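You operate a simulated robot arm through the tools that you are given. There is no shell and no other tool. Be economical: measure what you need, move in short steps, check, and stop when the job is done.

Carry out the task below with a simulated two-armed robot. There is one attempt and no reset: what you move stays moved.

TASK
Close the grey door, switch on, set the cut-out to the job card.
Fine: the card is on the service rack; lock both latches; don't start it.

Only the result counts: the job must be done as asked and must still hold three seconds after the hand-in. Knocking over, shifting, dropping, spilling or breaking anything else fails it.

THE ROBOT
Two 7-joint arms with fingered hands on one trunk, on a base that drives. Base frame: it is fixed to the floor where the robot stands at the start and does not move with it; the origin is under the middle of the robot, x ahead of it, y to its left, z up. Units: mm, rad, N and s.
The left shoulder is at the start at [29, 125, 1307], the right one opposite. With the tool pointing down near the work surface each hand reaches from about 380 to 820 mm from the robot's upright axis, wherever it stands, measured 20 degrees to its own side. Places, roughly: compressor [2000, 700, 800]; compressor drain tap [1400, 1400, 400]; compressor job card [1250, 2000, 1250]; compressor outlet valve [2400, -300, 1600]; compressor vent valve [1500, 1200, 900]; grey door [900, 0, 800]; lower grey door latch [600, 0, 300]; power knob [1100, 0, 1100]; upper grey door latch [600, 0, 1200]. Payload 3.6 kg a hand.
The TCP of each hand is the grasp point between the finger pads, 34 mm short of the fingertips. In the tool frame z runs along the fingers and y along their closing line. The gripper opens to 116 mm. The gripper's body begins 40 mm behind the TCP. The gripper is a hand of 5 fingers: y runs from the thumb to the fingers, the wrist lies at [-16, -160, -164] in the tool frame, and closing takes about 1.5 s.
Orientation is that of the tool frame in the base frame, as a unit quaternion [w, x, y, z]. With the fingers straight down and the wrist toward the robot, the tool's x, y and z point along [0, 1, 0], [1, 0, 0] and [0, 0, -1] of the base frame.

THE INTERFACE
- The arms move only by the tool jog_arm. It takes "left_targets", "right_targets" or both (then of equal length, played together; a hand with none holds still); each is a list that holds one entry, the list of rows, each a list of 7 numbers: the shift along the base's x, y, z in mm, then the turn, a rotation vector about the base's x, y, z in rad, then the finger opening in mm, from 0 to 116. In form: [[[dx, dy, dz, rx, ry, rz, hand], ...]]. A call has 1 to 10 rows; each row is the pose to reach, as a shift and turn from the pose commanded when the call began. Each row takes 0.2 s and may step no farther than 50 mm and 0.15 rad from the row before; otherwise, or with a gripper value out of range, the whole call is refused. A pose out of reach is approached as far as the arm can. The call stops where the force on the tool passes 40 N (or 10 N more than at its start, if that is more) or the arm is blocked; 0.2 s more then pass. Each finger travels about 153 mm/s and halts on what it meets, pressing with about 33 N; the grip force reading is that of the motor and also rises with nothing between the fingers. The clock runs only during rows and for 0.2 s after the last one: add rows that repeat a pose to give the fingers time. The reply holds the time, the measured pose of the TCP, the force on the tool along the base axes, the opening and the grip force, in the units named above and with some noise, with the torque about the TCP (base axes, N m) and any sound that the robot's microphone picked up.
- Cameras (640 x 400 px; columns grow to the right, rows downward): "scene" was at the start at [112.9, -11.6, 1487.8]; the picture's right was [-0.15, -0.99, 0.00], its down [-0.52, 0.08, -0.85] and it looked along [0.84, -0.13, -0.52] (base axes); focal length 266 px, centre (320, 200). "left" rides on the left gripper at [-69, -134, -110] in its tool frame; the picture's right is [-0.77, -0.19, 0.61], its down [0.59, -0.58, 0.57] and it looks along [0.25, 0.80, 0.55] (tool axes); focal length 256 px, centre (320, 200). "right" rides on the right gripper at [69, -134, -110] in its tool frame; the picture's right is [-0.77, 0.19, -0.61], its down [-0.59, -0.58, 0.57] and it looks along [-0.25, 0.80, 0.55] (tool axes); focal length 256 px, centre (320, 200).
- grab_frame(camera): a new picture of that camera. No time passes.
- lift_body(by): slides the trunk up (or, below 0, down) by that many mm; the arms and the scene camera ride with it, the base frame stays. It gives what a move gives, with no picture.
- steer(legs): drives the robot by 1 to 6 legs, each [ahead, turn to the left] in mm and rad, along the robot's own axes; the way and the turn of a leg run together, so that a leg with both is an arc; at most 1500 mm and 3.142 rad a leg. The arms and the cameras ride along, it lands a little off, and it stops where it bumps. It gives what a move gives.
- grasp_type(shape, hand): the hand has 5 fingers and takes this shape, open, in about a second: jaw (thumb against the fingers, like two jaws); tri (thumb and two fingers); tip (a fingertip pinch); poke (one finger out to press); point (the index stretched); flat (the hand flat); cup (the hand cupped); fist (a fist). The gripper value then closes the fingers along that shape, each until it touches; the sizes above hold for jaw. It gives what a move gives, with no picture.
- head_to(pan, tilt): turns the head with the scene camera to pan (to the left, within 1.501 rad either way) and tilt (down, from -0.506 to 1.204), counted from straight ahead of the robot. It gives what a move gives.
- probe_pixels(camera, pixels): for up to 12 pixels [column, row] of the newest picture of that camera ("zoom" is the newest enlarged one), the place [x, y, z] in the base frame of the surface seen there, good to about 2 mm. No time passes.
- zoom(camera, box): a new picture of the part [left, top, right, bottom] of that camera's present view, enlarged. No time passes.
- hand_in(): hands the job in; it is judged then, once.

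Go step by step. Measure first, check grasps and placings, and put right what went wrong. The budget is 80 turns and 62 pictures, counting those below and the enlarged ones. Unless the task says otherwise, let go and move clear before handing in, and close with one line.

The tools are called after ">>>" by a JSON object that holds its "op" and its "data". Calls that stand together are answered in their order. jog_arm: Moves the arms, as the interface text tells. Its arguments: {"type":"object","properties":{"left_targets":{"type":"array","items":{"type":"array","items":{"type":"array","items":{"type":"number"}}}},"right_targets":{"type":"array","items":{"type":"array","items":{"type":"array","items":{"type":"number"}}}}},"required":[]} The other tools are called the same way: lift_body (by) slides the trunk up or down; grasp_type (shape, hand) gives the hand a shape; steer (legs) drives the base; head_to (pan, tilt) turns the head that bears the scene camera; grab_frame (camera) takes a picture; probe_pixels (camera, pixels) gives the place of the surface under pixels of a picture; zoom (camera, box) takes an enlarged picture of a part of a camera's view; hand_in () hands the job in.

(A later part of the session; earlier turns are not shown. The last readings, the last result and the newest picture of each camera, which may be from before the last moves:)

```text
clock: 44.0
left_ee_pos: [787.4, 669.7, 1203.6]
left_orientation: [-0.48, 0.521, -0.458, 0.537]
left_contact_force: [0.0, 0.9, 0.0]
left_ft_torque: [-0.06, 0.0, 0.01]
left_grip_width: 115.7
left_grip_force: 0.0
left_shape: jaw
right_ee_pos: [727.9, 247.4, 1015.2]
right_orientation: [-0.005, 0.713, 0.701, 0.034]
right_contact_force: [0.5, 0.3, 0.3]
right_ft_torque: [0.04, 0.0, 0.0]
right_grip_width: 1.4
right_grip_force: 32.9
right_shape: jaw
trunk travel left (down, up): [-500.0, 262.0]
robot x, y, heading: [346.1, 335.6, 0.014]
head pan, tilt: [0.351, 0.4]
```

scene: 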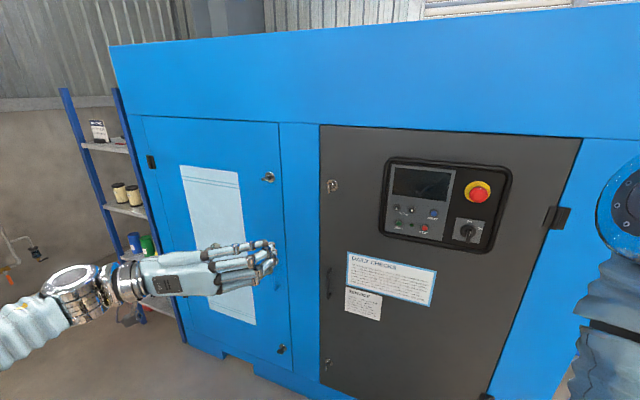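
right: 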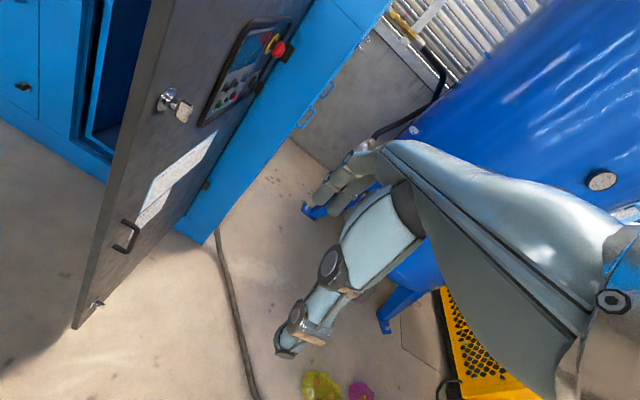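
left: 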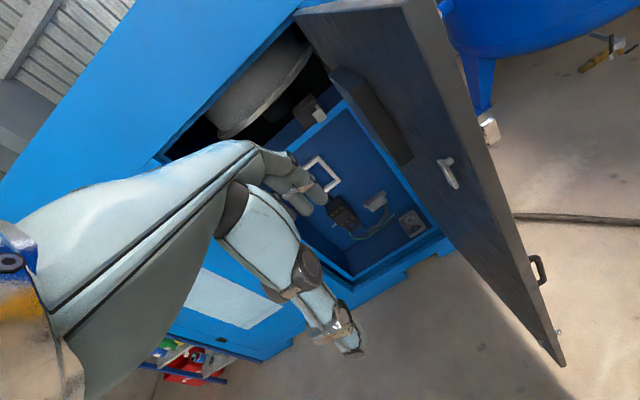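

The left hand can make the whole clockwise turn. I roll back to the grip pose and drive 140 mm closer.

>>> {"op": "jog_arm", "data": {"left_targets": [[[0, 0, 0, -0.15, 0, 0, 116], [0, 0, 0, -0.3, 0, 0, 116], [0, 0, 0, -0.45, 0, 0, 116], [0, 0, 0, -0.6, 0, 0, 116], [0, 0, 0, -0.75, 0, 0, 116], [0, 0, 0, -0.9, 0, 0, 116], [0, 0, 0, -1.05, 0, 0, 100], [0, 0, 0, -1.2, 0, 0, 80], [0, 0, 0, -1.35, 0, 0, 70], [0, 0, 0, -1.47, 0, 0, 70]]]}}

>>> {"op": "steer", "data": {"legs": [[140, -0.02]]}}

>>> {"op": "grab_frame", "data": {"camera": "left"}}

```text
clock: 46.1
left_ee_pos: [786.9, 671.6, 1201.0]
left_orientation: [-0.004, 0.708, 0.022, 0.706]
left_contact_force: [0.7, 0.3, -0.9]
left_ft_torque: [0.01, -0.01, 0.0]
left_grip_width: 70.3
left_grip_force: 0.0
left_shape: jaw
right_ee_pos: [726.5, 248.3, 1015.2]
right_orientation: [-0.004, 0.714, 0.7, 0.034]
right_contact_force: [-0.4, 0.0, 0.4]
right_ft_torque: [-0.02, -0.01, 0.02]
right_grip_width: 1.6
right_grip_force: 32.8
right_shape: jaw
trunk travel left (down, up): [-500.0, 262.0]
robot x, y, heading: [350.7, 337.7, 0.027]
head pan, tilt: [0.351, 0.4]
```

```text
clock: 47.5
left_ee_pos: [927.0, 664.9, 1203.4]
left_orientation: [0.001, 0.705, 0.014, 0.709]
left_contact_force: [-2.2, 0.4, 0.7]
left_ft_torque: [-0.02, 0.02, 0.03]
left_grip_width: 70.5
left_grip_force: 0.1
left_shape: jaw
right_ee_pos: [859.7, 243.7, 1018.2]
right_orientation: [-0.004, 0.719, 0.694, 0.036]
right_contact_force: [-1.8, 0.3, -0.2]
right_ft_torque: [-0.02, -0.06, -0.03]
right_grip_width: 1.7
right_grip_force: 33.2
right_shape: jaw
trunk travel left (down, up): [-500.0, 262.0]
robot x, y, heading: [490.2, 343.1, 0.007]
head pan, tilt: [0.351, 0.4]
```

```text
33 pictures are left
```

left: 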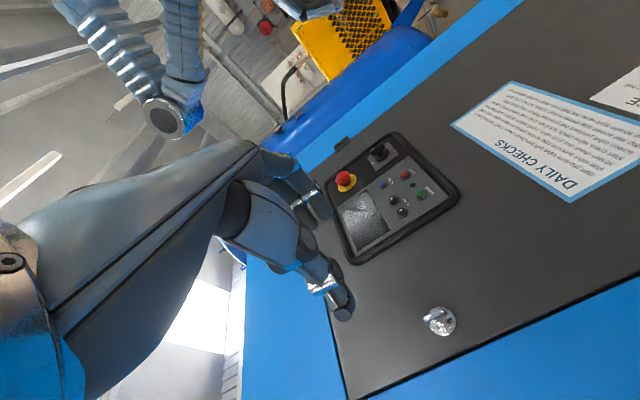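

The grip pose is good. I approach to about 50 mm short of the knob, centred on y≈636.5, z≈1204, and check.

>>> {"op": "jog_arm", "data": {"left_targets": [[[35, -5, 0, 0, 0, 0, 70], [70, -10, 0, 0, 0, 0, 70], [105, -16, 0, 0, 0, 0, 70], [140, -22, 0, 0, 0, 0, 70], [175, -28, 0, 0, 0, 0, 70], [210, -28, 0, 0, 0, 0, 70], [225, -28, 0, 0, 0, 0, 70]]]}}

>>> {"op": "zoom", "data": {"camera": "left", "box": [220, 100, 540, 300]}}

>>> {"op": "head_to", "data": {"pan": 0.2, "tilt": 0.4}}

>>> {"op": "zoom", "data": {"camera": "scene", "box": [160, 100, 320, 200]}}

```text
clock: 49.1
left_ee_pos: [1159.0, 636.4, 1202.0]
left_orientation: [0.001, 0.708, 0.014, 0.706]
left_contact_force: [0.1, 0.2, 0.2]
left_ft_torque: [-0.02, 0.02, -0.01]
left_grip_width: 70.4
left_grip_force: 0.0
left_shape: jaw
right_ee_pos: [864.0, 245.3, 1016.0]
right_orientation: [-0.005, 0.719, 0.694, 0.034]
right_contact_force: [-0.1, 0.3, 0.4]
right_ft_torque: [0.0, -0.06, -0.01]
right_grip_width: 1.5
right_grip_force: 33.5
right_shape: jaw
trunk travel left (down, up): [-500.0, 262.0]
robot x, y, heading: [493.5, 338.9, 0.005]
head pan, tilt: [0.351, 0.4]
```

```text
2.00 times, centred on (380, 200) of left
```

zoom: 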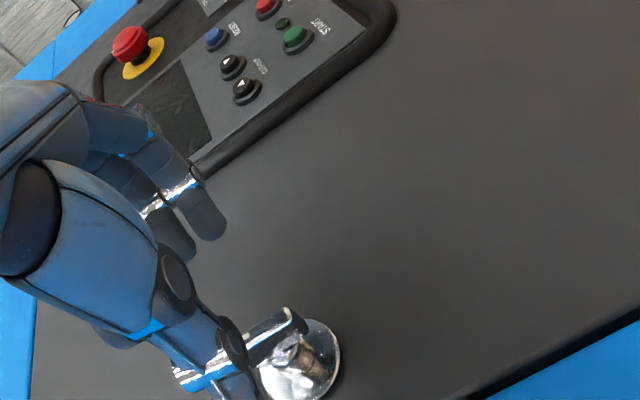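

```text
clock: 49.8
left_ee_pos: [1158.6, 636.0, 1201.9]
left_orientation: [0.001, 0.708, 0.014, 0.706]
left_contact_force: [-0.1, -0.1, -0.2]
left_ft_torque: [-0.02, 0.0, -0.02]
left_grip_width: 70.0
left_grip_force: 0.1
left_shape: jaw
right_ee_pos: [864.3, 243.2, 1016.1]
right_orientation: [-0.005, 0.718, 0.695, 0.035]
right_contact_force: [0.6, -0.1, -0.3]
right_ft_torque: [0.02, 0.03, 0.04]
right_grip_width: 1.8
right_grip_force: 33.3
right_shape: jaw
trunk travel left (down, up): [-500.0, 262.0]
robot x, y, heading: [492.4, 336.8, 0.007]
head pan, tilt: [0.201, 0.4]
```

```text
4.00 times, centred on (240, 150) of scene
```

zoom: 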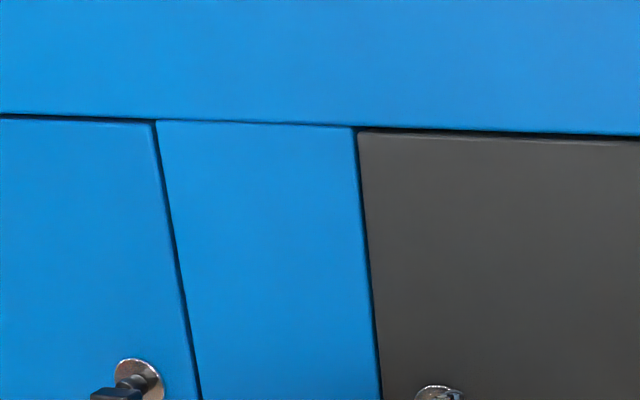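

The knob lies between thumb and fingers, with the thumb left of it and the fingers right. I advance 44 mm and close.

>>> {"op": "jog_arm", "data": {"left_targets": [[[20, 0, 1, 0, 0, 0, 70], [44, 0, 2, 0, 0, 0, 70], [44, 0, 2, 0, 0, 0, 40], [44, 0, 2, 0, 0, 0, 15], [44, 0, 2, 0, 0, 0, 0], [44, 0, 2, 0, 0, 0, 0], [44, 0, 2, 0, 0, 0, 0]]]}}

>>> {"op": "zoom", "data": {"camera": "scene", "box": [190, 150, 350, 250]}}

```text
clock: 51.4
left_ee_pos: [1201.2, 638.7, 1205.3]
left_orientation: [0.001, 0.708, 0.015, 0.706]
left_contact_force: [-2.6, 0.3, -1.7]
left_ft_torque: [0.04, 0.03, -0.08]
left_grip_width: 10.0
left_grip_force: 33.2
left_shape: jaw
right_ee_pos: [864.7, 244.2, 1015.7]
right_orientation: [-0.005, 0.719, 0.695, 0.032]
right_contact_force: [0.4, 0.5, 0.7]
right_ft_torque: [0.01, -0.05, -0.01]
right_grip_width: 1.4
right_grip_force: 32.2
right_shape: jaw
trunk travel left (down, up): [-500.0, 262.0]
robot x, y, heading: [490.5, 338.0, 0.006]
head pan, tilt: [0.201, 0.4]
```

```text
4.00 times, centred on (270, 200) of scene
```

zoom: 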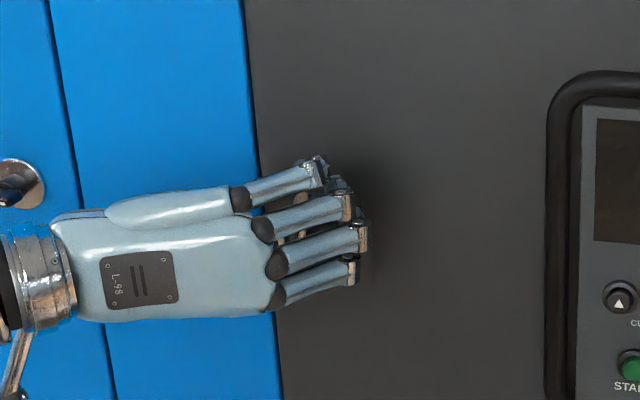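

The plate is gripped at 10 mm width. I roll clockwise about x.

>>> {"op": "jog_arm", "data": {"left_targets": [[[0, 0, 0, 0.15, 0, 0, 0], [0, 0, 0, 0.3, 0, 0, 0], [0, 0, 0, 0.45, 0, 0, 0], [0, 0, 0, 0.6, 0, 0, 0], [0, 0, 0, 0.75, 0, 0, 0], [0, 0, 0, 0.9, 0, 0, 0], [0, 0, 0, 1.05, 0, 0, 0], [0, 0, 0, 1.2, 0, 0, 0], [0, 0, 0, 1.35, 0, 0, 0], [0, 0, 0, 1.5, 0, 0, 0]]]}}

```text
clock: 53.6
left_ee_pos: [1200.3, 632.9, 1203.7]
left_orientation: [-0.481, 0.518, -0.473, 0.525]
left_contact_force: [-5.6, -14.0, -6.1]
left_ft_torque: [-0.06, 0.42, -0.32]
left_grip_width: 10.0
left_grip_force: 33.0
left_shape: jaw
right_ee_pos: [870.2, 243.1, 1011.2]
right_orientation: [-0.005, 0.719, 0.694, 0.033]
right_contact_force: [-0.5, -0.6, 0.2]
right_ft_torque: [0.05, 0.0, 0.0]
right_grip_width: 1.6
right_grip_force: 33.1
right_shape: jaw
trunk travel left (down, up): [-500.0, 262.0]
robot x, y, heading: [489.9, 334.7, 0.008]
head pan, tilt: [0.201, 0.4]
```

It turned with little torque. I add the last ~0.12 rad, then release and back off to look.

>>> {"op": "jog_arm", "data": {"left_targets": [[[0, 2, 0, 0.08, 0, 0, 0], [0, 4, 0, 0.14, 0, 0, 0], [0, 4, 0, 0.14, 0, 0, 0]]]}}

>>> {"op": "jog_arm", "data": {"left_targets": [[[0, 0, 0, 0, 0, 0, 30], [0, 0, 0, 0, 0, 0, 60], [0, 0, 0, 0, 0, 0, 60], [-40, 0, 0, 0, 0, 0, 60], [-80, 0, 0, 0, 0, 0, 60], [-125, 0, 0, 0, 0, 0, 60], [-165, 0, 0, 0, 0, 0, 60], [-165, 45, 0, 0, 0, 0, 60]]]}}

>>> {"op": "zoom", "data": {"camera": "scene", "box": [170, 130, 410, 280]}}

```text
clock: 54.4
left_ee_pos: [1200.1, 632.8, 1201.7]
left_orientation: [0.515, -0.483, 0.509, -0.492]
left_contact_force: [-9.4, -22.7, -9.2]
left_ft_torque: [-0.12, 0.53, -0.54]
left_grip_width: 10.2
left_grip_force: 32.6
left_shape: jaw
right_ee_pos: [868.6, 242.9, 1011.9]
right_orientation: [-0.006, 0.72, 0.693, 0.034]
right_contact_force: [0.8, -0.5, -0.4]
right_ft_torque: [-0.02, -0.03, 0.02]
right_grip_width: 1.4
right_grip_force: 33.0
right_shape: jaw
trunk travel left (down, up): [-500.0, 262.0]
robot x, y, heading: [488.8, 338.7, -0.001]
head pan, tilt: [0.201, 0.4]
```

```text
clock: 56.2
left_ee_pos: [1035.4, 687.7, 1200.2]
left_orientation: [0.516, -0.484, 0.507, -0.492]
left_contact_force: [-0.3, 0.2, -0.7]
left_ft_torque: [-0.02, 0.0, -0.06]
left_grip_width: 59.6
left_grip_force: 0.0
left_shape: jaw
right_ee_pos: [863.7, 245.5, 1015.0]
right_orientation: [-0.004, 0.718, 0.695, 0.034]
right_contact_force: [0.1, 0.4, -0.7]
right_ft_torque: [-0.03, -0.03, -0.02]
right_grip_width: 1.4
right_grip_force: 33.0
right_shape: jaw
trunk travel left (down, up): [-500.0, 262.0]
robot x, y, heading: [486.8, 334.8, 0.009]
head pan, tilt: [0.201, 0.4]
```

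```text
2.67 times, centred on (290, 205) of scene
```

zoom: 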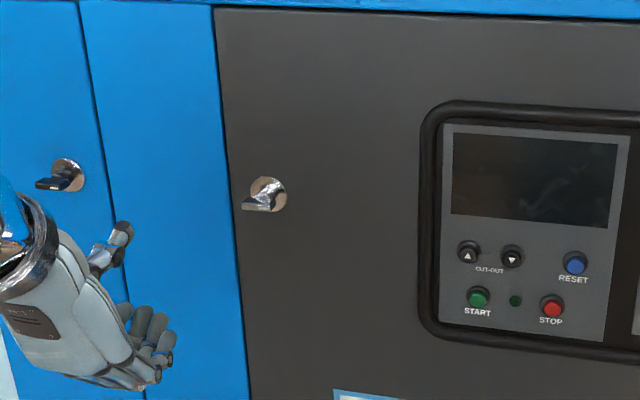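

The upper latch is now horizontal like the locked ones on the left door. Next the lower latch: I roll the hand back, lower the trunk fully and move closer.

>>> {"op": "jog_arm", "data": {"left_targets": [[[-20, 0, 0, -0.15, 0, 0, 60], [-40, 0, 0, -0.3, 0, 0, 60], [-60, 0, 0, -0.45, 0, 0, 60], [-80, 0, 0, -0.6, 0, 0, 60], [-100, 0, 0, -0.75, 0, 0, 60], [-100, 0, 0, -0.9, 0, 0, 60], [-100, -10, 0, -1.05, 0, 0, 70], [-100, -20, 0, -1.2, 0, 0, 70], [-100, -30, 0, -1.35, 0, 0, 70], [-100, -40, 0, -1.5, 0, 0, 70]]]}}

>>> {"op": "lift_body", "data": {"by": -500}}

>>> {"op": "head_to", "data": {"pan": 0.2, "tilt": 0.6}}

>>> {"op": "grab_frame", "data": {"camera": "scene"}}

```text
clock: 58.4
left_ee_pos: [938.9, 644.4, 1204.4]
left_orientation: [-0.048, 0.707, -0.033, 0.705]
left_contact_force: [-0.3, -0.3, -0.9]
left_ft_torque: [0.02, 0.02, 0.01]
left_grip_width: 69.8
left_grip_force: 0.0
left_shape: jaw
right_ee_pos: [864.3, 244.9, 1015.2]
right_orientation: [-0.005, 0.719, 0.694, 0.035]
right_contact_force: [-0.5, -0.4, 0.0]
right_ft_torque: [0.0, 0.02, -0.01]
right_grip_width: 1.5
right_grip_force: 33.1
right_shape: jaw
trunk travel left (down, up): [-500.0, 262.0]
robot x, y, heading: [487.7, 339.3, 0.001]
head pan, tilt: [0.201, 0.4]
```

```text
refused: -500 is not a number from -400 to 400
```

```text
clock: 59.1
left_ee_pos: [939.9, 645.1, 1205.3]
left_orientation: [-0.048, 0.706, -0.036, 0.705]
left_contact_force: [0.9, -0.2, -0.3]
left_ft_torque: [0.03, -0.01, 0.04]
left_grip_width: 69.8
left_grip_force: 0.1
left_shape: jaw
right_ee_pos: [863.2, 243.9, 1015.9]
right_orientation: [-0.005, 0.719, 0.695, 0.034]
right_contact_force: [-1.1, 1.2, -1.2]
right_ft_torque: [0.02, -0.03, 0.03]
right_grip_width: 1.2
right_grip_force: 33.2
right_shape: jaw
trunk travel left (down, up): [-500.0, 262.0]
robot x, y, heading: [493.7, 341.0, 0.005]
head pan, tilt: [0.201, 0.6]
```

```text
28 pictures are left
```

scene: 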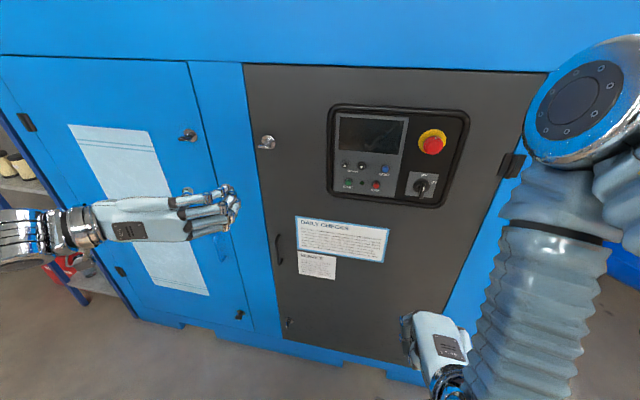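

The lift takes at most 400 per call, so I lower in two steps and then look.

>>> {"op": "lift_body", "data": {"by": -400}}

>>> {"op": "lift_body", "data": {"by": -100}}

>>> {"op": "grab_frame", "data": {"camera": "scene"}}

```text
clock: 63.0
left_ee_pos: [936.4, 646.0, 804.2]
left_orientation: [-0.047, 0.707, -0.036, 0.705]
left_contact_force: [-0.4, 0.2, -0.1]
left_ft_torque: [0.0, -0.01, -0.02]
left_grip_width: 69.4
left_grip_force: 0.0
left_shape: jaw
right_ee_pos: [839.8, 243.4, 499.2]
right_orientation: [-0.14, 0.712, 0.68, -0.108]
right_contact_force: [0.4, -0.9, 0.8]
right_ft_torque: [0.03, 0.04, 0.01]
right_grip_width: 1.3
right_grip_force: 33.1
right_shape: jaw
trunk travel left (down, up): [-100.0, 662.0]
robot x, y, heading: [488.8, 336.6, 0.007]
head pan, tilt: [0.201, 0.6]
```

```text
clock: 64.3
left_ee_pos: [940.5, 646.4, 703.3]
left_orientation: [-0.049, 0.708, -0.035, 0.703]
left_contact_force: [-0.4, 0.4, -0.3]
left_ft_torque: [0.03, 0.0, -0.03]
left_grip_width: 69.5
left_grip_force: 0.1
left_shape: jaw
right_ee_pos: [813.1, 243.8, 367.2]
right_orientation: [-0.198, 0.699, 0.666, -0.169]
right_contact_force: [0.6, 0.4, 0.7]
right_ft_torque: [-0.01, 0.03, -0.01]
right_grip_width: 1.6
right_grip_force: 33.3
right_shape: jaw
trunk travel left (down, up): [0.0, 762.0]
robot x, y, heading: [490.4, 337.2, 0.012]
head pan, tilt: [0.201, 0.6]
```

```text
27 pictures are left
```

scene: 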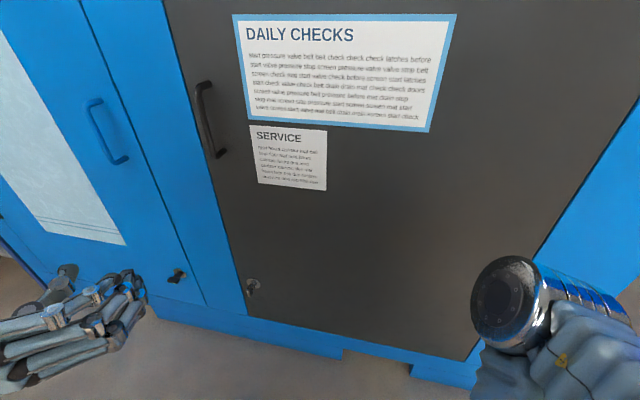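

The lower latch is visible at (252,288). I measure it closely.

>>> {"op": "zoom", "data": {"camera": "scene", "box": [232, 268, 272, 308]}}

>>> {"op": "probe_pixels", "data": {"camera": "zoom", "pixels": [[320, 200], [300, 200], [340, 200], [320, 160], [320, 240], [280, 200], [360, 200], [300, 150], [300, 250], [340, 150], [280, 240], [360, 240]]}}

```text
10.00 times, centred on (252, 288) of scene
```

zoom: 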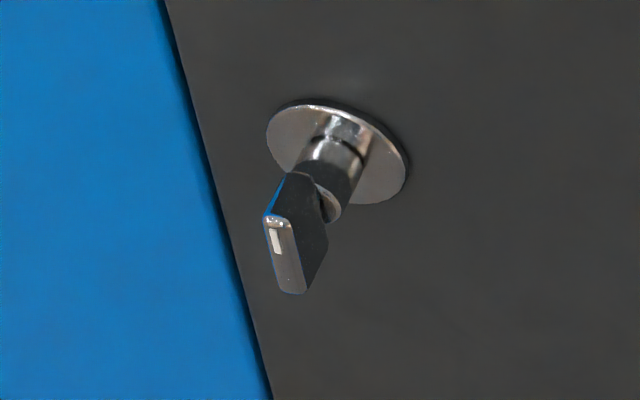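

```text
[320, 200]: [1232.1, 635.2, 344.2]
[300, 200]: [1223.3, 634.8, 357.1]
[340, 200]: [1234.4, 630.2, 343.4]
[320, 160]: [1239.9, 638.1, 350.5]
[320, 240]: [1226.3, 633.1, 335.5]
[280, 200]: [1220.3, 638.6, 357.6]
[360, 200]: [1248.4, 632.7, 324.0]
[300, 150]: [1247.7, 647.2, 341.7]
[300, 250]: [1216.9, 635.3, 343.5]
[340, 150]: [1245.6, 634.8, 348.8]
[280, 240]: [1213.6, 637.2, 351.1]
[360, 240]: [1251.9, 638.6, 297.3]
```

The latch axis is at y≈636.5, z≈345. I lower the hand to that height first and then drive closer.

>>> {"op": "jog_arm", "data": {"left_targets": [[[0, 0, -45, -0.06, 0, 0, 70], [0, 0, -90, -0.12, 0, 0, 70], [0, 0, -135, -0.12, 0, 0, 70], [0, -2, -180, -0.12, 0, 0, 70], [0, -4, -225, -0.12, 0, 0, 70], [0, -6, -270, -0.12, 0, 0, 70], [0, -8, -315, -0.12, 0, 0, 70], [0, -9, -358, -0.12, 0, 0, 70]]]}}

>>> {"op": "steer", "data": {"legs": [[100, 0]]}}

>>> {"op": "grab_frame", "data": {"camera": "scene"}}

```text
clock: 66.1
left_ee_pos: [934.3, 634.4, 348.9]
left_orientation: [-0.007, 0.706, 0.007, 0.708]
left_contact_force: [0.3, -0.3, -1.1]
left_ft_torque: [-0.02, -0.02, -0.01]
left_grip_width: 69.6
left_grip_force: 0.0
left_shape: jaw
right_ee_pos: [808.5, 243.0, 368.5]
right_orientation: [-0.196, 0.701, 0.666, -0.166]
right_contact_force: [-0.8, 0.8, 0.7]
right_ft_torque: [0.01, -0.02, 0.02]
right_grip_width: 1.2
right_grip_force: 33.3
right_shape: jaw
trunk travel left (down, up): [0.0, 762.0]
robot x, y, heading: [493.3, 342.7, 0.005]
head pan, tilt: [0.201, 0.6]
```

```text
clock: 67.2
left_ee_pos: [1051.1, 638.9, 343.9]
left_orientation: [-0.011, 0.716, 0.012, 0.697]
left_contact_force: [0.3, -0.5, 2.3]
left_ft_torque: [0.07, 0.07, 0.03]
left_grip_width: 69.5
left_grip_force: 0.0
left_shape: jaw
right_ee_pos: [903.7, 257.3, 347.2]
right_orientation: [-0.266, 0.681, 0.645, -0.222]
right_contact_force: [-0.6, -0.1, -0.1]
right_ft_torque: [-0.05, -0.02, 0.03]
right_grip_width: 1.6
right_grip_force: 32.4
right_shape: jaw
trunk travel left (down, up): [0.0, 762.0]
robot x, y, heading: [596.6, 334.4, 0.007]
head pan, tilt: [0.201, 0.6]
```

```text
25 pictures are left
```

scene: 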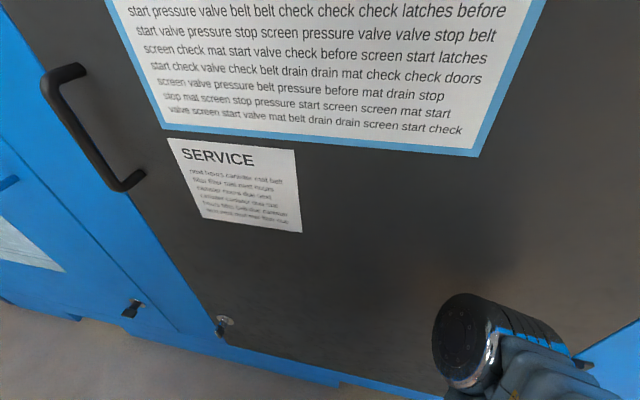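

The right elbow is near the door, so I back off 50 mm and reach with the left hand instead, stopping just short of the latch.

>>> {"op": "steer", "data": {"legs": [[-50, 0]]}}

>>> {"op": "jog_arm", "data": {"left_targets": [[[40, 0, 0, 0, 0, 0, 70], [80, 0, 0, 0, 0, 0, 70], [120, 0, 0, 0, 0, 0, 70], [150, 0, 0, 0, 0, 0, 70]]]}}

>>> {"op": "zoom", "data": {"camera": "left", "box": [220, 100, 540, 300]}}

```text
clock: 67.9
left_ee_pos: [909.7, 638.5, 457.0]
left_orientation: [-0.012, 0.552, 0.022, 0.834]
left_contact_force: [-1.3, 0.1, -0.9]
left_ft_torque: [-0.04, 0.01, 0.12]
left_grip_width: 69.8
left_grip_force: 0.0
left_shape: jaw
right_ee_pos: [836.8, 231.7, 371.2]
right_orientation: [-0.132, 0.784, 0.602, -0.069]
right_contact_force: [197.6, -122.9, 215.2]
right_ft_torque: [28.9, 46.75, 0.84]
right_grip_width: 1.5
right_grip_force: 32.8
right_shape: jaw
trunk travel left (down, up): [0.0, 762.0]
robot x, y, heading: [590.3, 341.1, -0.0]
head pan, tilt: [0.201, 0.6]
stopped in leg 1: the force on the tool passed its limit at 76 N (the readings are from after the stop); the commanded pose is now the measured one
```

```text
clock: 68.1
left_ee_pos: [918.4, 637.8, 452.3]
left_orientation: [-0.012, 0.559, 0.021, 0.829]
left_contact_force: [1.0, -0.6, -1.3]
left_ft_torque: [-0.04, -0.03, -0.02]
left_grip_width: 69.8
left_grip_force: 0.1
left_shape: jaw
right_ee_pos: [838.9, 230.3, 364.9]
right_orientation: [-0.146, 0.792, 0.588, -0.076]
right_contact_force: [80.2, -14.2, 72.4]
right_ft_torque: [8.44, 17.53, -4.85]
right_grip_width: 1.7
right_grip_force: 33.5
right_shape: jaw
trunk travel left (down, up): [0.0, 762.0]
robot x, y, heading: [590.5, 338.5, 0.012]
head pan, tilt: [0.201, 0.6]
stopped in row 1 (right hand): the force on the tool passed its limit at 406 N (the readings are from after the stop); the commanded pose is now the measured one
```

```text
2.00 times, centred on (380, 200) of left
```

zoom: 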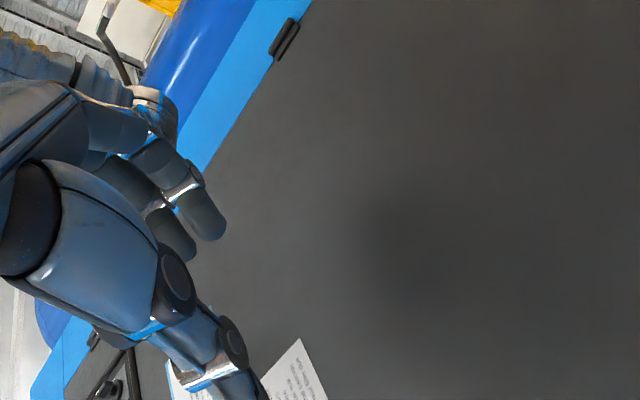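

The right fist is wedged against the robot's own base. I raise the trunk to free it.

>>> {"op": "lift_body", "data": {"by": 250}}

>>> {"op": "head_to", "data": {"pan": -0.3, "tilt": 0.9}}

>>> {"op": "grab_frame", "data": {"camera": "scene"}}

```text
clock: 70.7
left_ee_pos: [919.2, 639.3, 700.9]
left_orientation: [-0.012, 0.56, 0.023, 0.828]
left_contact_force: [-0.7, 0.1, 0.2]
left_ft_torque: [-0.02, 0.0, 0.0]
left_grip_width: 70.1
left_grip_force: 0.1
left_shape: jaw
right_ee_pos: [834.7, 232.7, 617.1]
right_orientation: [-0.14, 0.784, 0.6, -0.077]
right_contact_force: [-0.2, -0.9, 0.5]
right_ft_torque: [0.02, 0.0, 0.01]
right_grip_width: 1.3
right_grip_force: 33.4
right_shape: jaw
trunk travel left (down, up): [-250.0, 512.0]
robot x, y, heading: [588.2, 339.2, 0.008]
head pan, tilt: [0.201, 0.6]
```

```text
clock: 71.6
left_ee_pos: [918.9, 639.8, 700.5]
left_orientation: [-0.011, 0.56, 0.022, 0.828]
left_contact_force: [1.1, -0.2, -0.4]
left_ft_torque: [-0.01, 0.01, 0.02]
left_grip_width: 70.1
left_grip_force: 0.0
left_shape: jaw
right_ee_pos: [834.4, 233.3, 617.6]
right_orientation: [-0.14, 0.784, 0.6, -0.077]
right_contact_force: [-0.2, -0.3, 0.1]
right_ft_torque: [-0.01, -0.01, 0.0]
right_grip_width: 1.5
right_grip_force: 32.8
right_shape: jaw
trunk travel left (down, up): [-250.0, 512.0]
robot x, y, heading: [588.5, 337.8, 0.008]
head pan, tilt: [-0.3, 0.901]
```

```text
23 pictures are left
```

scene: 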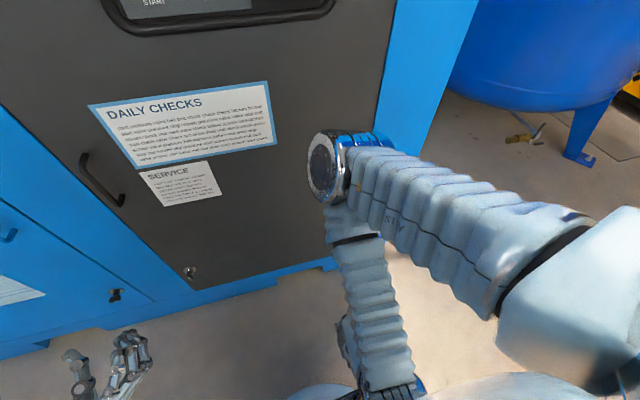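

The right elbow sticks forward with the hand tucked at the base. I back up 250 mm and raise the right hand to its original high, clear pose.

>>> {"op": "steer", "data": {"legs": [[-250, 0]]}}

>>> {"op": "jog_arm", "data": {"right_targets": [[[18, -10, 44, 0, 0, 0, 0], [36, -20, 88, 0, 0, 0, 0], [54, -30, 132, 0, 0, 0, 0], [72, -40, 176, 0, 0, 0, 0], [90, -50, 220, 0, 0, 0, 0], [108, -60, 264, 0, 0, 0, 0], [126, -70, 308, 0, 0, 0, 0], [144, -80, 352, 0, 0, 0, 0], [162, -90, 396, 0, 0, 0, 0], [180, -100, 440, 0, 0, 0, 0]]]}}

>>> {"op": "grab_frame", "data": {"camera": "scene"}}

```text
clock: 73.5
left_ee_pos: [671.0, 636.6, 700.5]
left_orientation: [-0.008, 0.561, 0.02, 0.827]
left_contact_force: [0.0, 0.8, -0.6]
left_ft_torque: [-0.02, 0.01, 0.03]
left_grip_width: 70.0
left_grip_force: 0.0
left_shape: jaw
right_ee_pos: [584.4, 229.4, 617.5]
right_orientation: [-0.14, 0.786, 0.597, -0.077]
right_contact_force: [-0.5, 0.2, 0.1]
right_ft_torque: [-0.03, 0.0, 0.0]
right_grip_width: 1.5
right_grip_force: 32.5
right_shape: jaw
trunk travel left (down, up): [-250.0, 512.0]
robot x, y, heading: [340.8, 339.8, -0.002]
head pan, tilt: [-0.3, 0.901]
```

```text
clock: 75.7
left_ee_pos: [671.8, 635.8, 700.0]
left_orientation: [-0.009, 0.56, 0.02, 0.828]
left_contact_force: [-0.6, 0.5, -0.2]
left_ft_torque: [0.01, 0.0, -0.02]
left_grip_width: 70.0
left_grip_force: 0.1
left_shape: jaw
right_ee_pos: [763.3, 130.5, 1056.6]
right_orientation: [-0.14, 0.787, 0.596, -0.078]
right_contact_force: [0.6, 0.5, 0.7]
right_ft_torque: [-0.01, 0.0, -0.02]
right_grip_width: 1.2
right_grip_force: 32.9
right_shape: jaw
right hand out of reach, approached as far as the arm can: row 1, 2, 3, 4, 5, 6, 7, 8
trunk travel left (down, up): [-250.0, 512.0]
robot x, y, heading: [332.1, 336.8, -0.004]
head pan, tilt: [-0.3, 0.901]
```

```text
22 pictures are left
```

scene: 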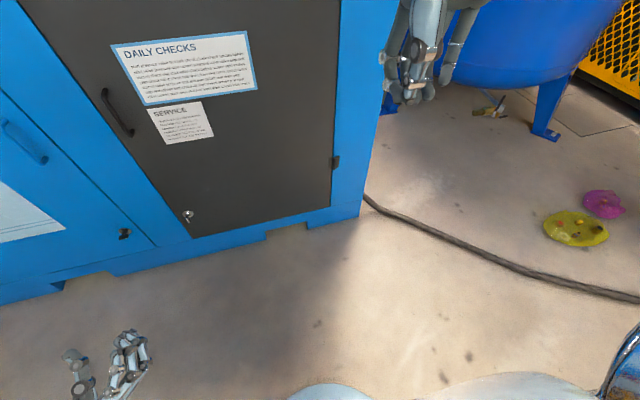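

The right arm is now high and clear. I level the left hand with +0.38 rad pitch, lower the trunk, drop to z≈345 and drive in.

>>> {"op": "jog_arm", "data": {"left_targets": [[[0, 0, 0, 0, 0.13, 0, 70], [0, 0, 0, 0, 0.26, 0, 70], [0, 0, 0, 0, 0.38, 0, 70]]]}}

>>> {"op": "lift_body", "data": {"by": -250}}

>>> {"op": "steer", "data": {"legs": [[215, 0.005]]}}

>>> {"op": "jog_arm", "data": {"left_targets": [[[20, 0, -40, 0, 0, 0, 70], [50, 0, -75, 0, 0, 0, 70], [90, 0, -105, 0, 0, 0, 70], [135, 0, -105, 0, 0, 0, 70]]]}}

```text
clock: 76.5
left_ee_pos: [671.0, 637.2, 701.2]
left_orientation: [-0.012, 0.707, 0.018, 0.707]
left_contact_force: [0.1, -0.3, -0.4]
left_ft_torque: [-0.03, -0.02, -0.01]
left_grip_width: 69.8
left_grip_force: 0.0
left_shape: jaw
right_ee_pos: [764.4, 129.8, 1055.7]
right_orientation: [-0.139, 0.786, 0.597, -0.076]
right_contact_force: [-0.1, 0.5, -0.2]
right_ft_torque: [-0.03, -0.01, 0.03]
right_grip_width: 1.5
right_grip_force: 33.2
right_shape: jaw
trunk travel left (down, up): [-250.0, 512.0]
robot x, y, heading: [338.9, 338.9, -0.002]
head pan, tilt: [-0.3, 0.901]
```

```text
clock: 79.0
left_ee_pos: [672.5, 634.9, 451.1]
left_orientation: [-0.012, 0.706, 0.018, 0.708]
left_contact_force: [0.2, -0.4, 0.2]
left_ft_torque: [-0.03, 0.01, 0.0]
left_grip_width: 69.9
left_grip_force: 0.0
left_shape: jaw
right_ee_pos: [799.2, 129.9, 764.0]
right_orientation: [-0.183, 0.779, 0.585, -0.134]
right_contact_force: [-1.1, 0.1, 0.0]
right_ft_torque: [0.01, -0.04, -0.02]
right_grip_width: 1.9
right_grip_force: 33.7
right_shape: jaw
trunk travel left (down, up): [0.0, 762.0]
robot x, y, heading: [338.9, 337.1, -0.004]
head pan, tilt: [-0.3, 0.901]
```

```text
clock: 80.7
left_ee_pos: [881.4, 639.1, 453.9]
left_orientation: [-0.014, 0.702, 0.021, 0.712]
left_contact_force: [0.3, -0.7, -0.2]
left_ft_torque: [0.0, -0.03, -0.02]
left_grip_width: 69.7
left_grip_force: 0.2
left_shape: jaw
right_ee_pos: [1009.5, 133.0, 768.2]
right_orientation: [-0.177, 0.778, 0.589, -0.13]
right_contact_force: [1.5, -0.3, -0.6]
right_ft_torque: [0.04, 0.08, 0.02]
right_grip_width: 1.8
right_grip_force: 33.1
right_shape: jaw
trunk travel left (down, up): [0.0, 762.0]
robot x, y, heading: [557.0, 338.8, 0.007]
head pan, tilt: [-0.3, 0.901]
```

```text
clock: 81.7
left_ee_pos: [1014.2, 638.1, 349.3]
left_orientation: [-0.014, 0.699, 0.02, 0.714]
left_contact_force: [-0.9, 0.1, 0.6]
left_ft_torque: [0.0, -0.02, 0.01]
left_grip_width: 69.6
left_grip_force: 0.0
left_shape: jaw
right_ee_pos: [1003.1, 132.6, 769.9]
right_orientation: [-0.175, 0.779, 0.589, -0.128]
right_contact_force: [-0.7, -0.4, 0.4]
right_ft_torque: [-0.03, -0.02, 0.02]
right_grip_width: 1.6
right_grip_force: 32.6
right_shape: jaw
trunk travel left (down, up): [0.0, 762.0]
robot x, y, heading: [557.0, 335.8, 0.006]
head pan, tilt: [-0.3, 0.901]
```

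Everything is free. I approach the lower latch to about 45 mm short and check through the left camera.

>>> {"op": "jog_arm", "data": {"left_targets": [[[40, 0, -2, 0, 0.02, 0, 70], [80, 0, -4, 0, 0.02, 0, 70], [120, -1, -4, 0, 0.02, 0, 70], [143, -1, -4, 0, 0.02, 0, 70]]]}}

>>> {"op": "zoom", "data": {"camera": "left", "box": [220, 150, 540, 350]}}

```text
clock: 82.7
left_ee_pos: [1156.9, 637.1, 347.3]
left_orientation: [-0.015, 0.708, 0.02, 0.706]
left_contact_force: [-0.4, -0.4, 1.3]
left_ft_torque: [0.0, -0.03, 0.01]
left_grip_width: 70.0
left_grip_force: 0.0
left_shape: jaw
right_ee_pos: [1006.1, 132.4, 769.6]
right_orientation: [-0.176, 0.779, 0.589, -0.128]
right_contact_force: [0.7, 0.2, -0.6]
right_ft_torque: [0.01, 0.0, 0.01]
right_grip_width: 1.5
right_grip_force: 32.9
right_shape: jaw
trunk travel left (down, up): [0.0, 762.0]
robot x, y, heading: [557.5, 335.1, 0.005]
head pan, tilt: [-0.3, 0.901]
```

```text
2.00 times, centred on (380, 250) of left
```

zoom: 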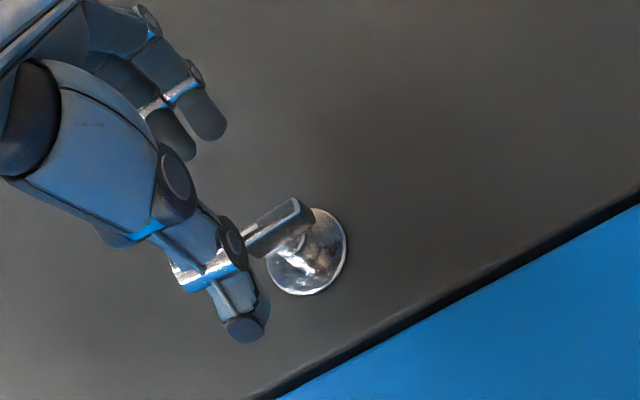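

Same view as at the upper latch, so the plate sits between thumb and fingers. I advance 44 mm and close.

>>> {"op": "jog_arm", "data": {"left_targets": [[[20, 0, -1, 0, 0, 0, 70], [44, 0, -2, 0, 0, 0, 70], [44, 0, -2, 0, 0, 0, 40], [44, 0, -2, 0, 0, 0, 15], [44, 0, -2, 0, 0, 0, 0], [44, 0, -2, 0, 0, 0, 0], [44, 0, -2, 0, 0, 0, 0]]]}}

>>> {"op": "jog_arm", "data": {"left_targets": [[[0, 0, 0, 0.15, 0, 0, 0], [0, 0, 0, 0.3, 0, 0, 0], [0, 0, 0, 0.45, 0, 0, 0], [0, 0, 0, 0.6, 0, 0, 0], [0, 0, 0, 0.75, 0, 0, 0], [0, 0, 0, 0.9, 0, 0, 0], [0, 0, 0, 1.05, 0, 0, 0], [0, 0, 0, 1.2, 0, 0, 0], [0, 0, 0, 1.35, 0, 0, 0], [0, 0, 0, 1.5, 0, 0, 0]]]}}

```text
clock: 84.3
left_ee_pos: [1200.6, 639.4, 340.2]
left_orientation: [-0.013, 0.708, 0.02, 0.706]
left_contact_force: [-0.6, -2.6, -0.2]
left_ft_torque: [0.05, 0.05, -0.01]
left_grip_width: 19.1
left_grip_force: 0.2
left_shape: jaw
right_ee_pos: [1015.4, 131.7, 777.1]
right_orientation: [-0.19, 0.783, 0.58, -0.116]
right_contact_force: [-0.5, 0.0, -0.5]
right_ft_torque: [-0.02, -0.03, 0.01]
right_grip_width: 1.6
right_grip_force: 33.3
right_shape: jaw
trunk travel left (down, up): [0.0, 762.0]
robot x, y, heading: [562.0, 340.1, 0.008]
head pan, tilt: [-0.3, 0.901]
```

```text
clock: 86.4
left_ee_pos: [1199.9, 633.9, 344.1]
left_orientation: [-0.458, 0.532, -0.442, 0.558]
left_contact_force: [-9.9, -7.8, 6.5]
left_ft_torque: [0.05, -0.07, -0.2]
left_grip_width: 6.6
left_grip_force: 33.3
left_shape: jaw
right_ee_pos: [1004.1, 130.8, 746.5]
right_orientation: [-0.189, 0.776, 0.571, -0.191]
right_contact_force: [-0.9, 0.6, 0.0]
right_ft_torque: [0.02, -0.1, 0.01]
right_grip_width: 1.6
right_grip_force: 33.0
right_shape: jaw
trunk travel left (down, up): [0.0, 762.0]
robot x, y, heading: [554.6, 339.4, 0.002]
head pan, tilt: [-0.3, 0.901]
stopped in row 10 (right hand): the arm was blocked; the commanded pose is now the measured one
```

The turn reached about 1.4 rad with the grip at 6.6 mm. I add the last 0.2 rad, release and look.

>>> {"op": "jog_arm", "data": {"left_targets": [[[0, 2, 0, 0.1, 0, 0, 0], [0, 3, 0, 0.2, 0, 0, 0], [0, 3, 0, 0.22, 0, 0, 0]]]}}

>>> {"op": "jog_arm", "data": {"left_targets": [[[0, 0, 0, 0, 0, 0, 30], [0, 0, 0, 0, 0, 0, 60], [0, 0, 0, 0, 0, 0, 60], [-40, 0, 0, 0, 0, 0, 60], [-80, 0, 0, 0, 0, 0, 60], [-125, 0, 0, 0, 0, 0, 60], [-165, 0, 0, 0, 0, 0, 60], [-165, 45, 0, 0, 0, 0, 60]]]}}

>>> {"op": "head_to", "data": {"pan": 0.3, "tilt": 0.7}}

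>>> {"op": "zoom", "data": {"camera": "scene", "box": [160, 180, 480, 400]}}

```text
clock: 87.2
left_ee_pos: [1200.3, 632.4, 344.0]
left_orientation: [0.512, -0.478, 0.501, -0.508]
left_contact_force: [-11.8, -23.4, -0.5]
left_ft_torque: [-0.18, 0.26, -0.61]
left_grip_width: 7.9
left_grip_force: 33.5
left_shape: jaw
right_ee_pos: [1004.1, 130.5, 747.0]
right_orientation: [-0.19, 0.777, 0.569, -0.191]
right_contact_force: [-0.1, 0.9, 0.9]
right_ft_torque: [0.01, 0.02, -0.01]
right_grip_width: 1.5
right_grip_force: 33.1
right_shape: jaw
trunk travel left (down, up): [0.0, 762.0]
robot x, y, heading: [555.7, 339.0, -0.003]
head pan, tilt: [-0.3, 0.901]
```

```text
clock: 88.2
left_ee_pos: [1180.9, 634.0, 366.8]
left_orientation: [0.527, -0.464, 0.486, -0.52]
left_contact_force: [0.0, -3.3, -4.7]
left_ft_torque: [-0.22, 0.11, -0.13]
left_grip_width: 61.6
left_grip_force: 0.1
left_shape: jaw
right_ee_pos: [1012.0, 129.5, 787.3]
right_orientation: [-0.192, 0.809, 0.547, -0.102]
right_contact_force: [-6.6, -8.3, -0.9]
right_ft_torque: [0.59, -0.48, -0.34]
right_grip_width: 1.8
right_grip_force: 33.3
right_shape: jaw
trunk travel left (down, up): [0.0, 762.0]
robot x, y, heading: [557.7, 338.8, 0.003]
head pan, tilt: [-0.3, 0.901]
stopped in row 4 (right hand): the arm was blocked; the commanded pose is now the measured one
```

```text
clock: 89.2
left_ee_pos: [1175.6, 650.2, 373.4]
left_orientation: [0.546, -0.457, 0.481, -0.511]
left_contact_force: [-4.2, 2.0, -5.5]
left_ft_torque: [0.08, 0.4, 0.05]
left_grip_width: 62.5
left_grip_force: 0.0
left_shape: jaw
right_ee_pos: [1006.5, 138.0, 791.0]
right_orientation: [-0.174, 0.788, 0.582, -0.095]
right_contact_force: [-0.8, 0.3, -0.5]
right_ft_torque: [0.02, 0.0, -0.02]
right_grip_width: 1.6
right_grip_force: 33.4
right_shape: jaw
trunk travel left (down, up): [0.0, 762.0]
robot x, y, heading: [556.9, 337.2, 0.012]
head pan, tilt: [0.3, 0.7]
```

```text
1.82 times, centred on (320, 290) of scene
```

zoom: 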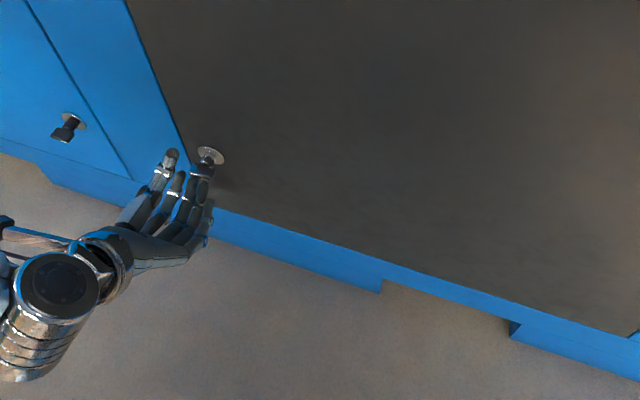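

The hand drifted up around the latch after the block. The simplest way out is straight back, so I reverse the base and then look.

>>> {"op": "steer", "data": {"legs": [[-150, 0]]}}

>>> {"op": "zoom", "data": {"camera": "scene", "box": [180, 180, 360, 320]}}

```text
clock: 89.9
left_ee_pos: [1101.5, 645.9, 466.7]
left_orientation: [0.588, -0.408, 0.42, -0.558]
left_contact_force: [0.1, -0.7, -2.4]
left_ft_torque: [0.02, -0.13, -0.01]
left_grip_width: 60.0
left_grip_force: 0.1
left_shape: jaw
right_ee_pos: [900.4, 126.0, 854.8]
right_orientation: [-0.087, 0.818, 0.565, 0.062]
right_contact_force: [0.8, 0.8, -0.3]
right_ft_torque: [0.02, 0.01, 0.0]
right_grip_width: 1.6
right_grip_force: 32.3
right_shape: jaw
trunk travel left (down, up): [0.0, 762.0]
robot x, y, heading: [550.5, 337.6, 0.007]
head pan, tilt: [0.3, 0.7]
stopped in leg 1: the robot was blocked; the commanded pose is now the measured one
```

```text
2.86 times, centred on (270, 250) of scene
```

zoom: 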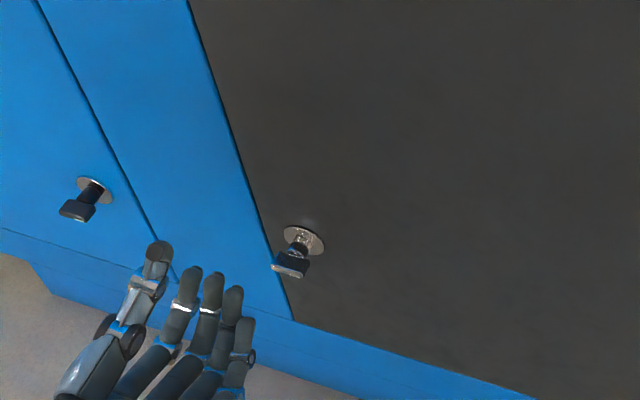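

The lower latch is now horizontal. The arms bind against the body with the trunk low, so I raise the trunk and then back off.

>>> {"op": "lift_body", "data": {"by": 300}}

>>> {"op": "steer", "data": {"legs": [[-120, 0]]}}

>>> {"op": "lift_body", "data": {"by": 150}}

>>> {"op": "head_to", "data": {"pan": 0.0, "tilt": 0.5}}

>>> {"op": "grab_frame", "data": {"camera": "scene"}}

```text
clock: 90.2
left_ee_pos: [1069.7, 646.6, 494.3]
left_orientation: [0.601, -0.39, 0.404, -0.569]
left_contact_force: [-1.0, -0.8, -1.4]
left_ft_torque: [-0.04, -0.01, 0.01]
left_grip_width: 59.8
left_grip_force: 0.1
left_shape: jaw
right_ee_pos: [834.0, 128.3, 864.5]
right_orientation: [-0.081, 0.814, 0.572, 0.065]
right_contact_force: [1.2, -0.5, 2.5]
right_ft_torque: [-0.05, 0.14, 0.02]
right_grip_width: 1.8
right_grip_force: 32.5
right_shape: jaw
trunk travel left (down, up): [-1.0, 761.0]
robot x, y, heading: [549.4, 337.9, 0.015]
head pan, tilt: [0.3, 0.7]
stopped: the arm was blocked; the commanded pose is now the measured one
```

```text
clock: 91.4
left_ee_pos: [939.7, 656.2, 531.6]
left_orientation: [0.633, -0.353, 0.37, -0.581]
left_contact_force: [1.3, 0.3, -2.2]
left_ft_torque: [0.03, -0.15, 0.1]
left_grip_width: 59.8
left_grip_force: 0.1
left_shape: jaw
right_ee_pos: [679.7, 135.5, 906.0]
right_orientation: [-0.021, 0.791, 0.571, 0.22]
right_contact_force: [7.2, 49.6, 103.3]
right_ft_torque: [0.22, -0.57, 0.71]
right_grip_width: 3.2
right_grip_force: 33.3
right_shape: jaw
trunk travel left (down, up): [-1.0, 761.0]
robot x, y, heading: [464.0, 339.6, 0.004]
head pan, tilt: [0.3, 0.7]
stopped in leg 1: the robot was blocked; the commanded pose is now the measured one
```

```text
clock: 93.1
left_ee_pos: [946.1, 651.1, 677.1]
left_orientation: [0.626, -0.363, 0.372, -0.582]
left_contact_force: [0.0, -0.9, -0.8]
left_ft_torque: [0.01, 0.02, 0.0]
left_grip_width: 59.8
left_grip_force: 0.0
left_shape: jaw
right_ee_pos: [677.0, 130.9, 1052.4]
right_orientation: [-0.006, 0.797, 0.566, 0.212]
right_contact_force: [-0.8, -0.5, -0.4]
right_ft_torque: [-0.01, 0.01, 0.01]
right_grip_width: 2.4
right_grip_force: 32.9
right_shape: jaw
trunk travel left (down, up): [-151.0, 611.0]
robot x, y, heading: [465.4, 339.0, 0.004]
head pan, tilt: [0.3, 0.7]
```

```text
clock: 93.9
left_ee_pos: [945.4, 650.8, 679.1]
left_orientation: [0.626, -0.361, 0.372, -0.583]
left_contact_force: [0.0, 0.1, -0.1]
left_ft_torque: [-0.02, -0.01, 0.02]
left_grip_width: 60.1
left_grip_force: 0.1
left_shape: jaw
right_ee_pos: [676.1, 131.5, 1051.7]
right_orientation: [-0.005, 0.796, 0.567, 0.212]
right_contact_force: [0.9, 0.1, 0.1]
right_ft_torque: [-0.01, 0.02, -0.02]
right_grip_width: 2.7
right_grip_force: 33.1
right_shape: jaw
trunk travel left (down, up): [-151.0, 611.0]
robot x, y, heading: [467.2, 337.0, 0.003]
head pan, tilt: [0.0, 0.499]
```

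```text
18 pictures are left
```

scene: 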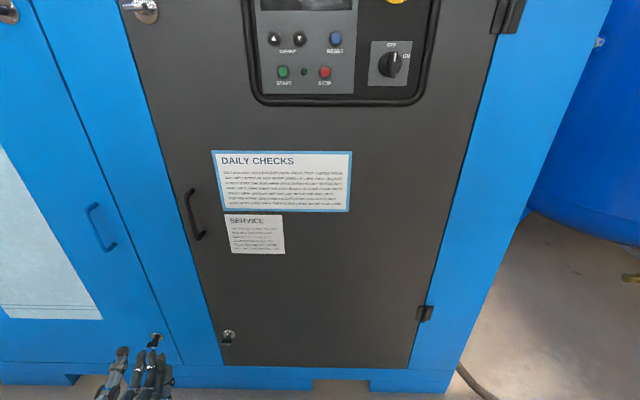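

Both latches are set. Now the panel: I level the left hand and roll it back to the grip pose, then raise the trunk to panel height.

>>> {"op": "jog_arm", "data": {"left_targets": [[[-30, 0, 20, 0, 0.12, 0, 60], [-60, 0, 40, 0, 0.24, 0, 60], [-90, 0, 60, 0, 0.36, 0, 60], [-120, 0, 80, 0, 0.48, 0, 60]]]}}

>>> {"op": "jog_arm", "data": {"left_targets": [[[0, 0, 10, -0.15, 0, 0, 60], [0, 0, 20, -0.3, 0, 0, 60], [0, 0, 30, -0.45, 0, 0, 60], [0, 0, 40, -0.6, 0, 0, 60], [0, 0, 50, -0.75, 0, 0, 60], [0, 0, 60, -0.9, 0, 0, 60], [0, 0, 70, -1.05, 0, 0, 60], [0, 0, 80, -1.2, 0, 0, 60], [0, 0, 90, -1.35, 0, 0, 60], [0, 0, 100, -1.5, 0, 0, 60]]]}}

>>> {"op": "lift_body", "data": {"by": 330}}

>>> {"op": "zoom", "data": {"camera": "scene", "box": [230, 100, 450, 240]}}

>>> {"op": "probe_pixels", "data": {"camera": "zoom", "pixels": [[320, 200], [100, 100], [200, 100], [300, 100], [400, 100], [500, 100], [100, 200], [200, 200], [400, 200], [500, 200], [300, 300], [500, 300]]}}

```text
clock: 94.9
left_ee_pos: [873.3, 714.6, 688.2]
left_orientation: [0.521, -0.494, 0.489, -0.495]
left_contact_force: [-2.2, 5.3, 6.2]
left_ft_torque: [-0.26, 0.41, -0.36]
left_grip_width: 59.8
left_grip_force: 0.0
left_shape: jaw
left hand out of reach, approached as far as the arm can: row 1, 2, 3, 4
right_ee_pos: [675.0, 132.0, 1052.6]
right_orientation: [-0.005, 0.796, 0.567, 0.212]
right_contact_force: [0.4, 0.9, -1.3]
right_ft_torque: [-0.04, -0.03, -0.08]
right_grip_width: 2.7
right_grip_force: 32.8
right_shape: jaw
trunk travel left (down, up): [-151.0, 611.0]
robot x, y, heading: [466.1, 337.7, 0.008]
head pan, tilt: [0.0, 0.499]
```

```text
clock: 97.1
left_ee_pos: [881.0, 724.3, 804.9]
left_orientation: [-0.067, 0.716, -0.03, 0.695]
left_contact_force: [0.6, 0.0, 0.1]
left_ft_torque: [0.01, 0.03, -0.04]
left_grip_width: 60.1
left_grip_force: 0.1
left_shape: jaw
right_ee_pos: [676.1, 131.4, 1051.4]
right_orientation: [-0.006, 0.797, 0.566, 0.212]
right_contact_force: [-0.6, -0.1, 0.9]
right_ft_torque: [-0.01, 0.01, -0.02]
right_grip_width: 2.7
right_grip_force: 32.9
right_shape: jaw
trunk travel left (down, up): [-151.0, 611.0]
robot x, y, heading: [466.1, 337.2, 0.009]
head pan, tilt: [0.0, 0.499]
```

```text
clock: 100.4
left_ee_pos: [878.7, 725.0, 1137.2]
left_orientation: [-0.067, 0.716, -0.029, 0.695]
left_contact_force: [-0.5, -0.4, -0.8]
left_ft_torque: [-0.02, 0.02, -0.01]
left_grip_width: 60.0
left_grip_force: 0.1
left_shape: jaw
right_ee_pos: [553.6, 129.8, 1410.3]
right_orientation: [0.08, 0.755, 0.561, 0.331]
right_contact_force: [-0.6, 0.6, -0.5]
right_ft_torque: [0.0, 0.0, -0.01]
right_grip_width: 2.7
right_grip_force: 33.1
right_shape: jaw
trunk travel left (down, up): [-481.0, 281.0]
robot x, y, heading: [467.8, 339.0, 0.004]
head pan, tilt: [0.0, 0.499]
```

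```text
2.86 times, centred on (340, 170) of scene
```

zoom: 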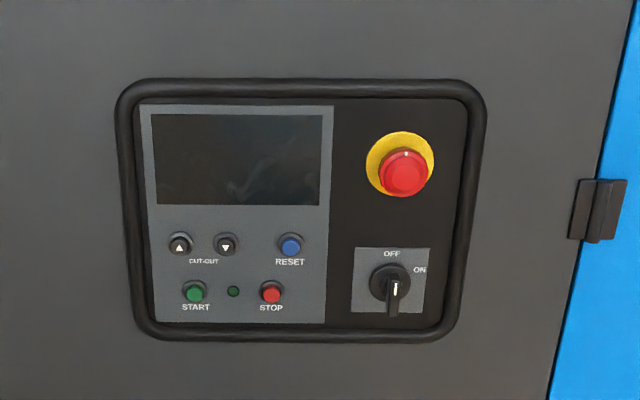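

```text
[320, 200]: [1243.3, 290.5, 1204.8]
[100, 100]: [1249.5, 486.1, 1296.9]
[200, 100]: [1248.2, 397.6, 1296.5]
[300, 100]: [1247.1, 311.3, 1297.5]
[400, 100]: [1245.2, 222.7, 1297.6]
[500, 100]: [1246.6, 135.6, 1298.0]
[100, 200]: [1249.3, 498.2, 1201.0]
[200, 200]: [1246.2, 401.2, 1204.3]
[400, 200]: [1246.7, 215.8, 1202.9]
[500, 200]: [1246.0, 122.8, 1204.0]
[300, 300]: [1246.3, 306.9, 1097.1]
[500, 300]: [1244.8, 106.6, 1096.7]
```

The panel is in clear view. I probe the knob bar, its base and each button.

>>> {"op": "probe_pixels", "data": {"camera": "zoom", "pixels": [[394, 290], [394, 310], [392, 276], [375, 275], [406, 275], [360, 300], [388, 262], [179, 243], [226, 244], [291, 245], [405, 172], [195, 292]]}}

>>> {"op": "zoom", "data": {"camera": "scene", "box": [347, 182, 383, 214]}}

>>> {"op": "probe_pixels", "data": {"camera": "zoom", "pixels": [[320, 200], [340, 200], [300, 200], [320, 120], [320, 260], [340, 260], [260, 200], [380, 200], [340, 320]]}}

```text
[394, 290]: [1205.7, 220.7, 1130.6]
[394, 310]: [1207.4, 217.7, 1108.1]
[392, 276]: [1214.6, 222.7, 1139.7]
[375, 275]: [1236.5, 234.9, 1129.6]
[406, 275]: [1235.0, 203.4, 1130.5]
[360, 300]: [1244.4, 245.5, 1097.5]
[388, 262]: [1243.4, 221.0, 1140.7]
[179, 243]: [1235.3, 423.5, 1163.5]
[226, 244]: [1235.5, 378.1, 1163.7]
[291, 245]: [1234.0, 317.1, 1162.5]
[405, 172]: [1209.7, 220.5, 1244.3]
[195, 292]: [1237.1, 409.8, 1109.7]
```

```text
12.50 times, centred on (365, 198) of scene
```

zoom: 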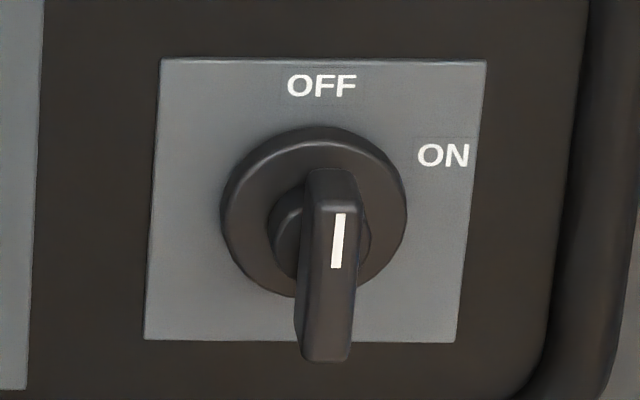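

```text
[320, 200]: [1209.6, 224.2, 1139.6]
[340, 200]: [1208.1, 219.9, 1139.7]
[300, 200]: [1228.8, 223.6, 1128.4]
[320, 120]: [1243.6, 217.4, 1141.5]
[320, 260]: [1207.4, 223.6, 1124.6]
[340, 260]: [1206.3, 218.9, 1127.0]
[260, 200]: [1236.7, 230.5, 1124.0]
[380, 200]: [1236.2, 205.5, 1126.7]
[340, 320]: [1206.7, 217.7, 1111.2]
```

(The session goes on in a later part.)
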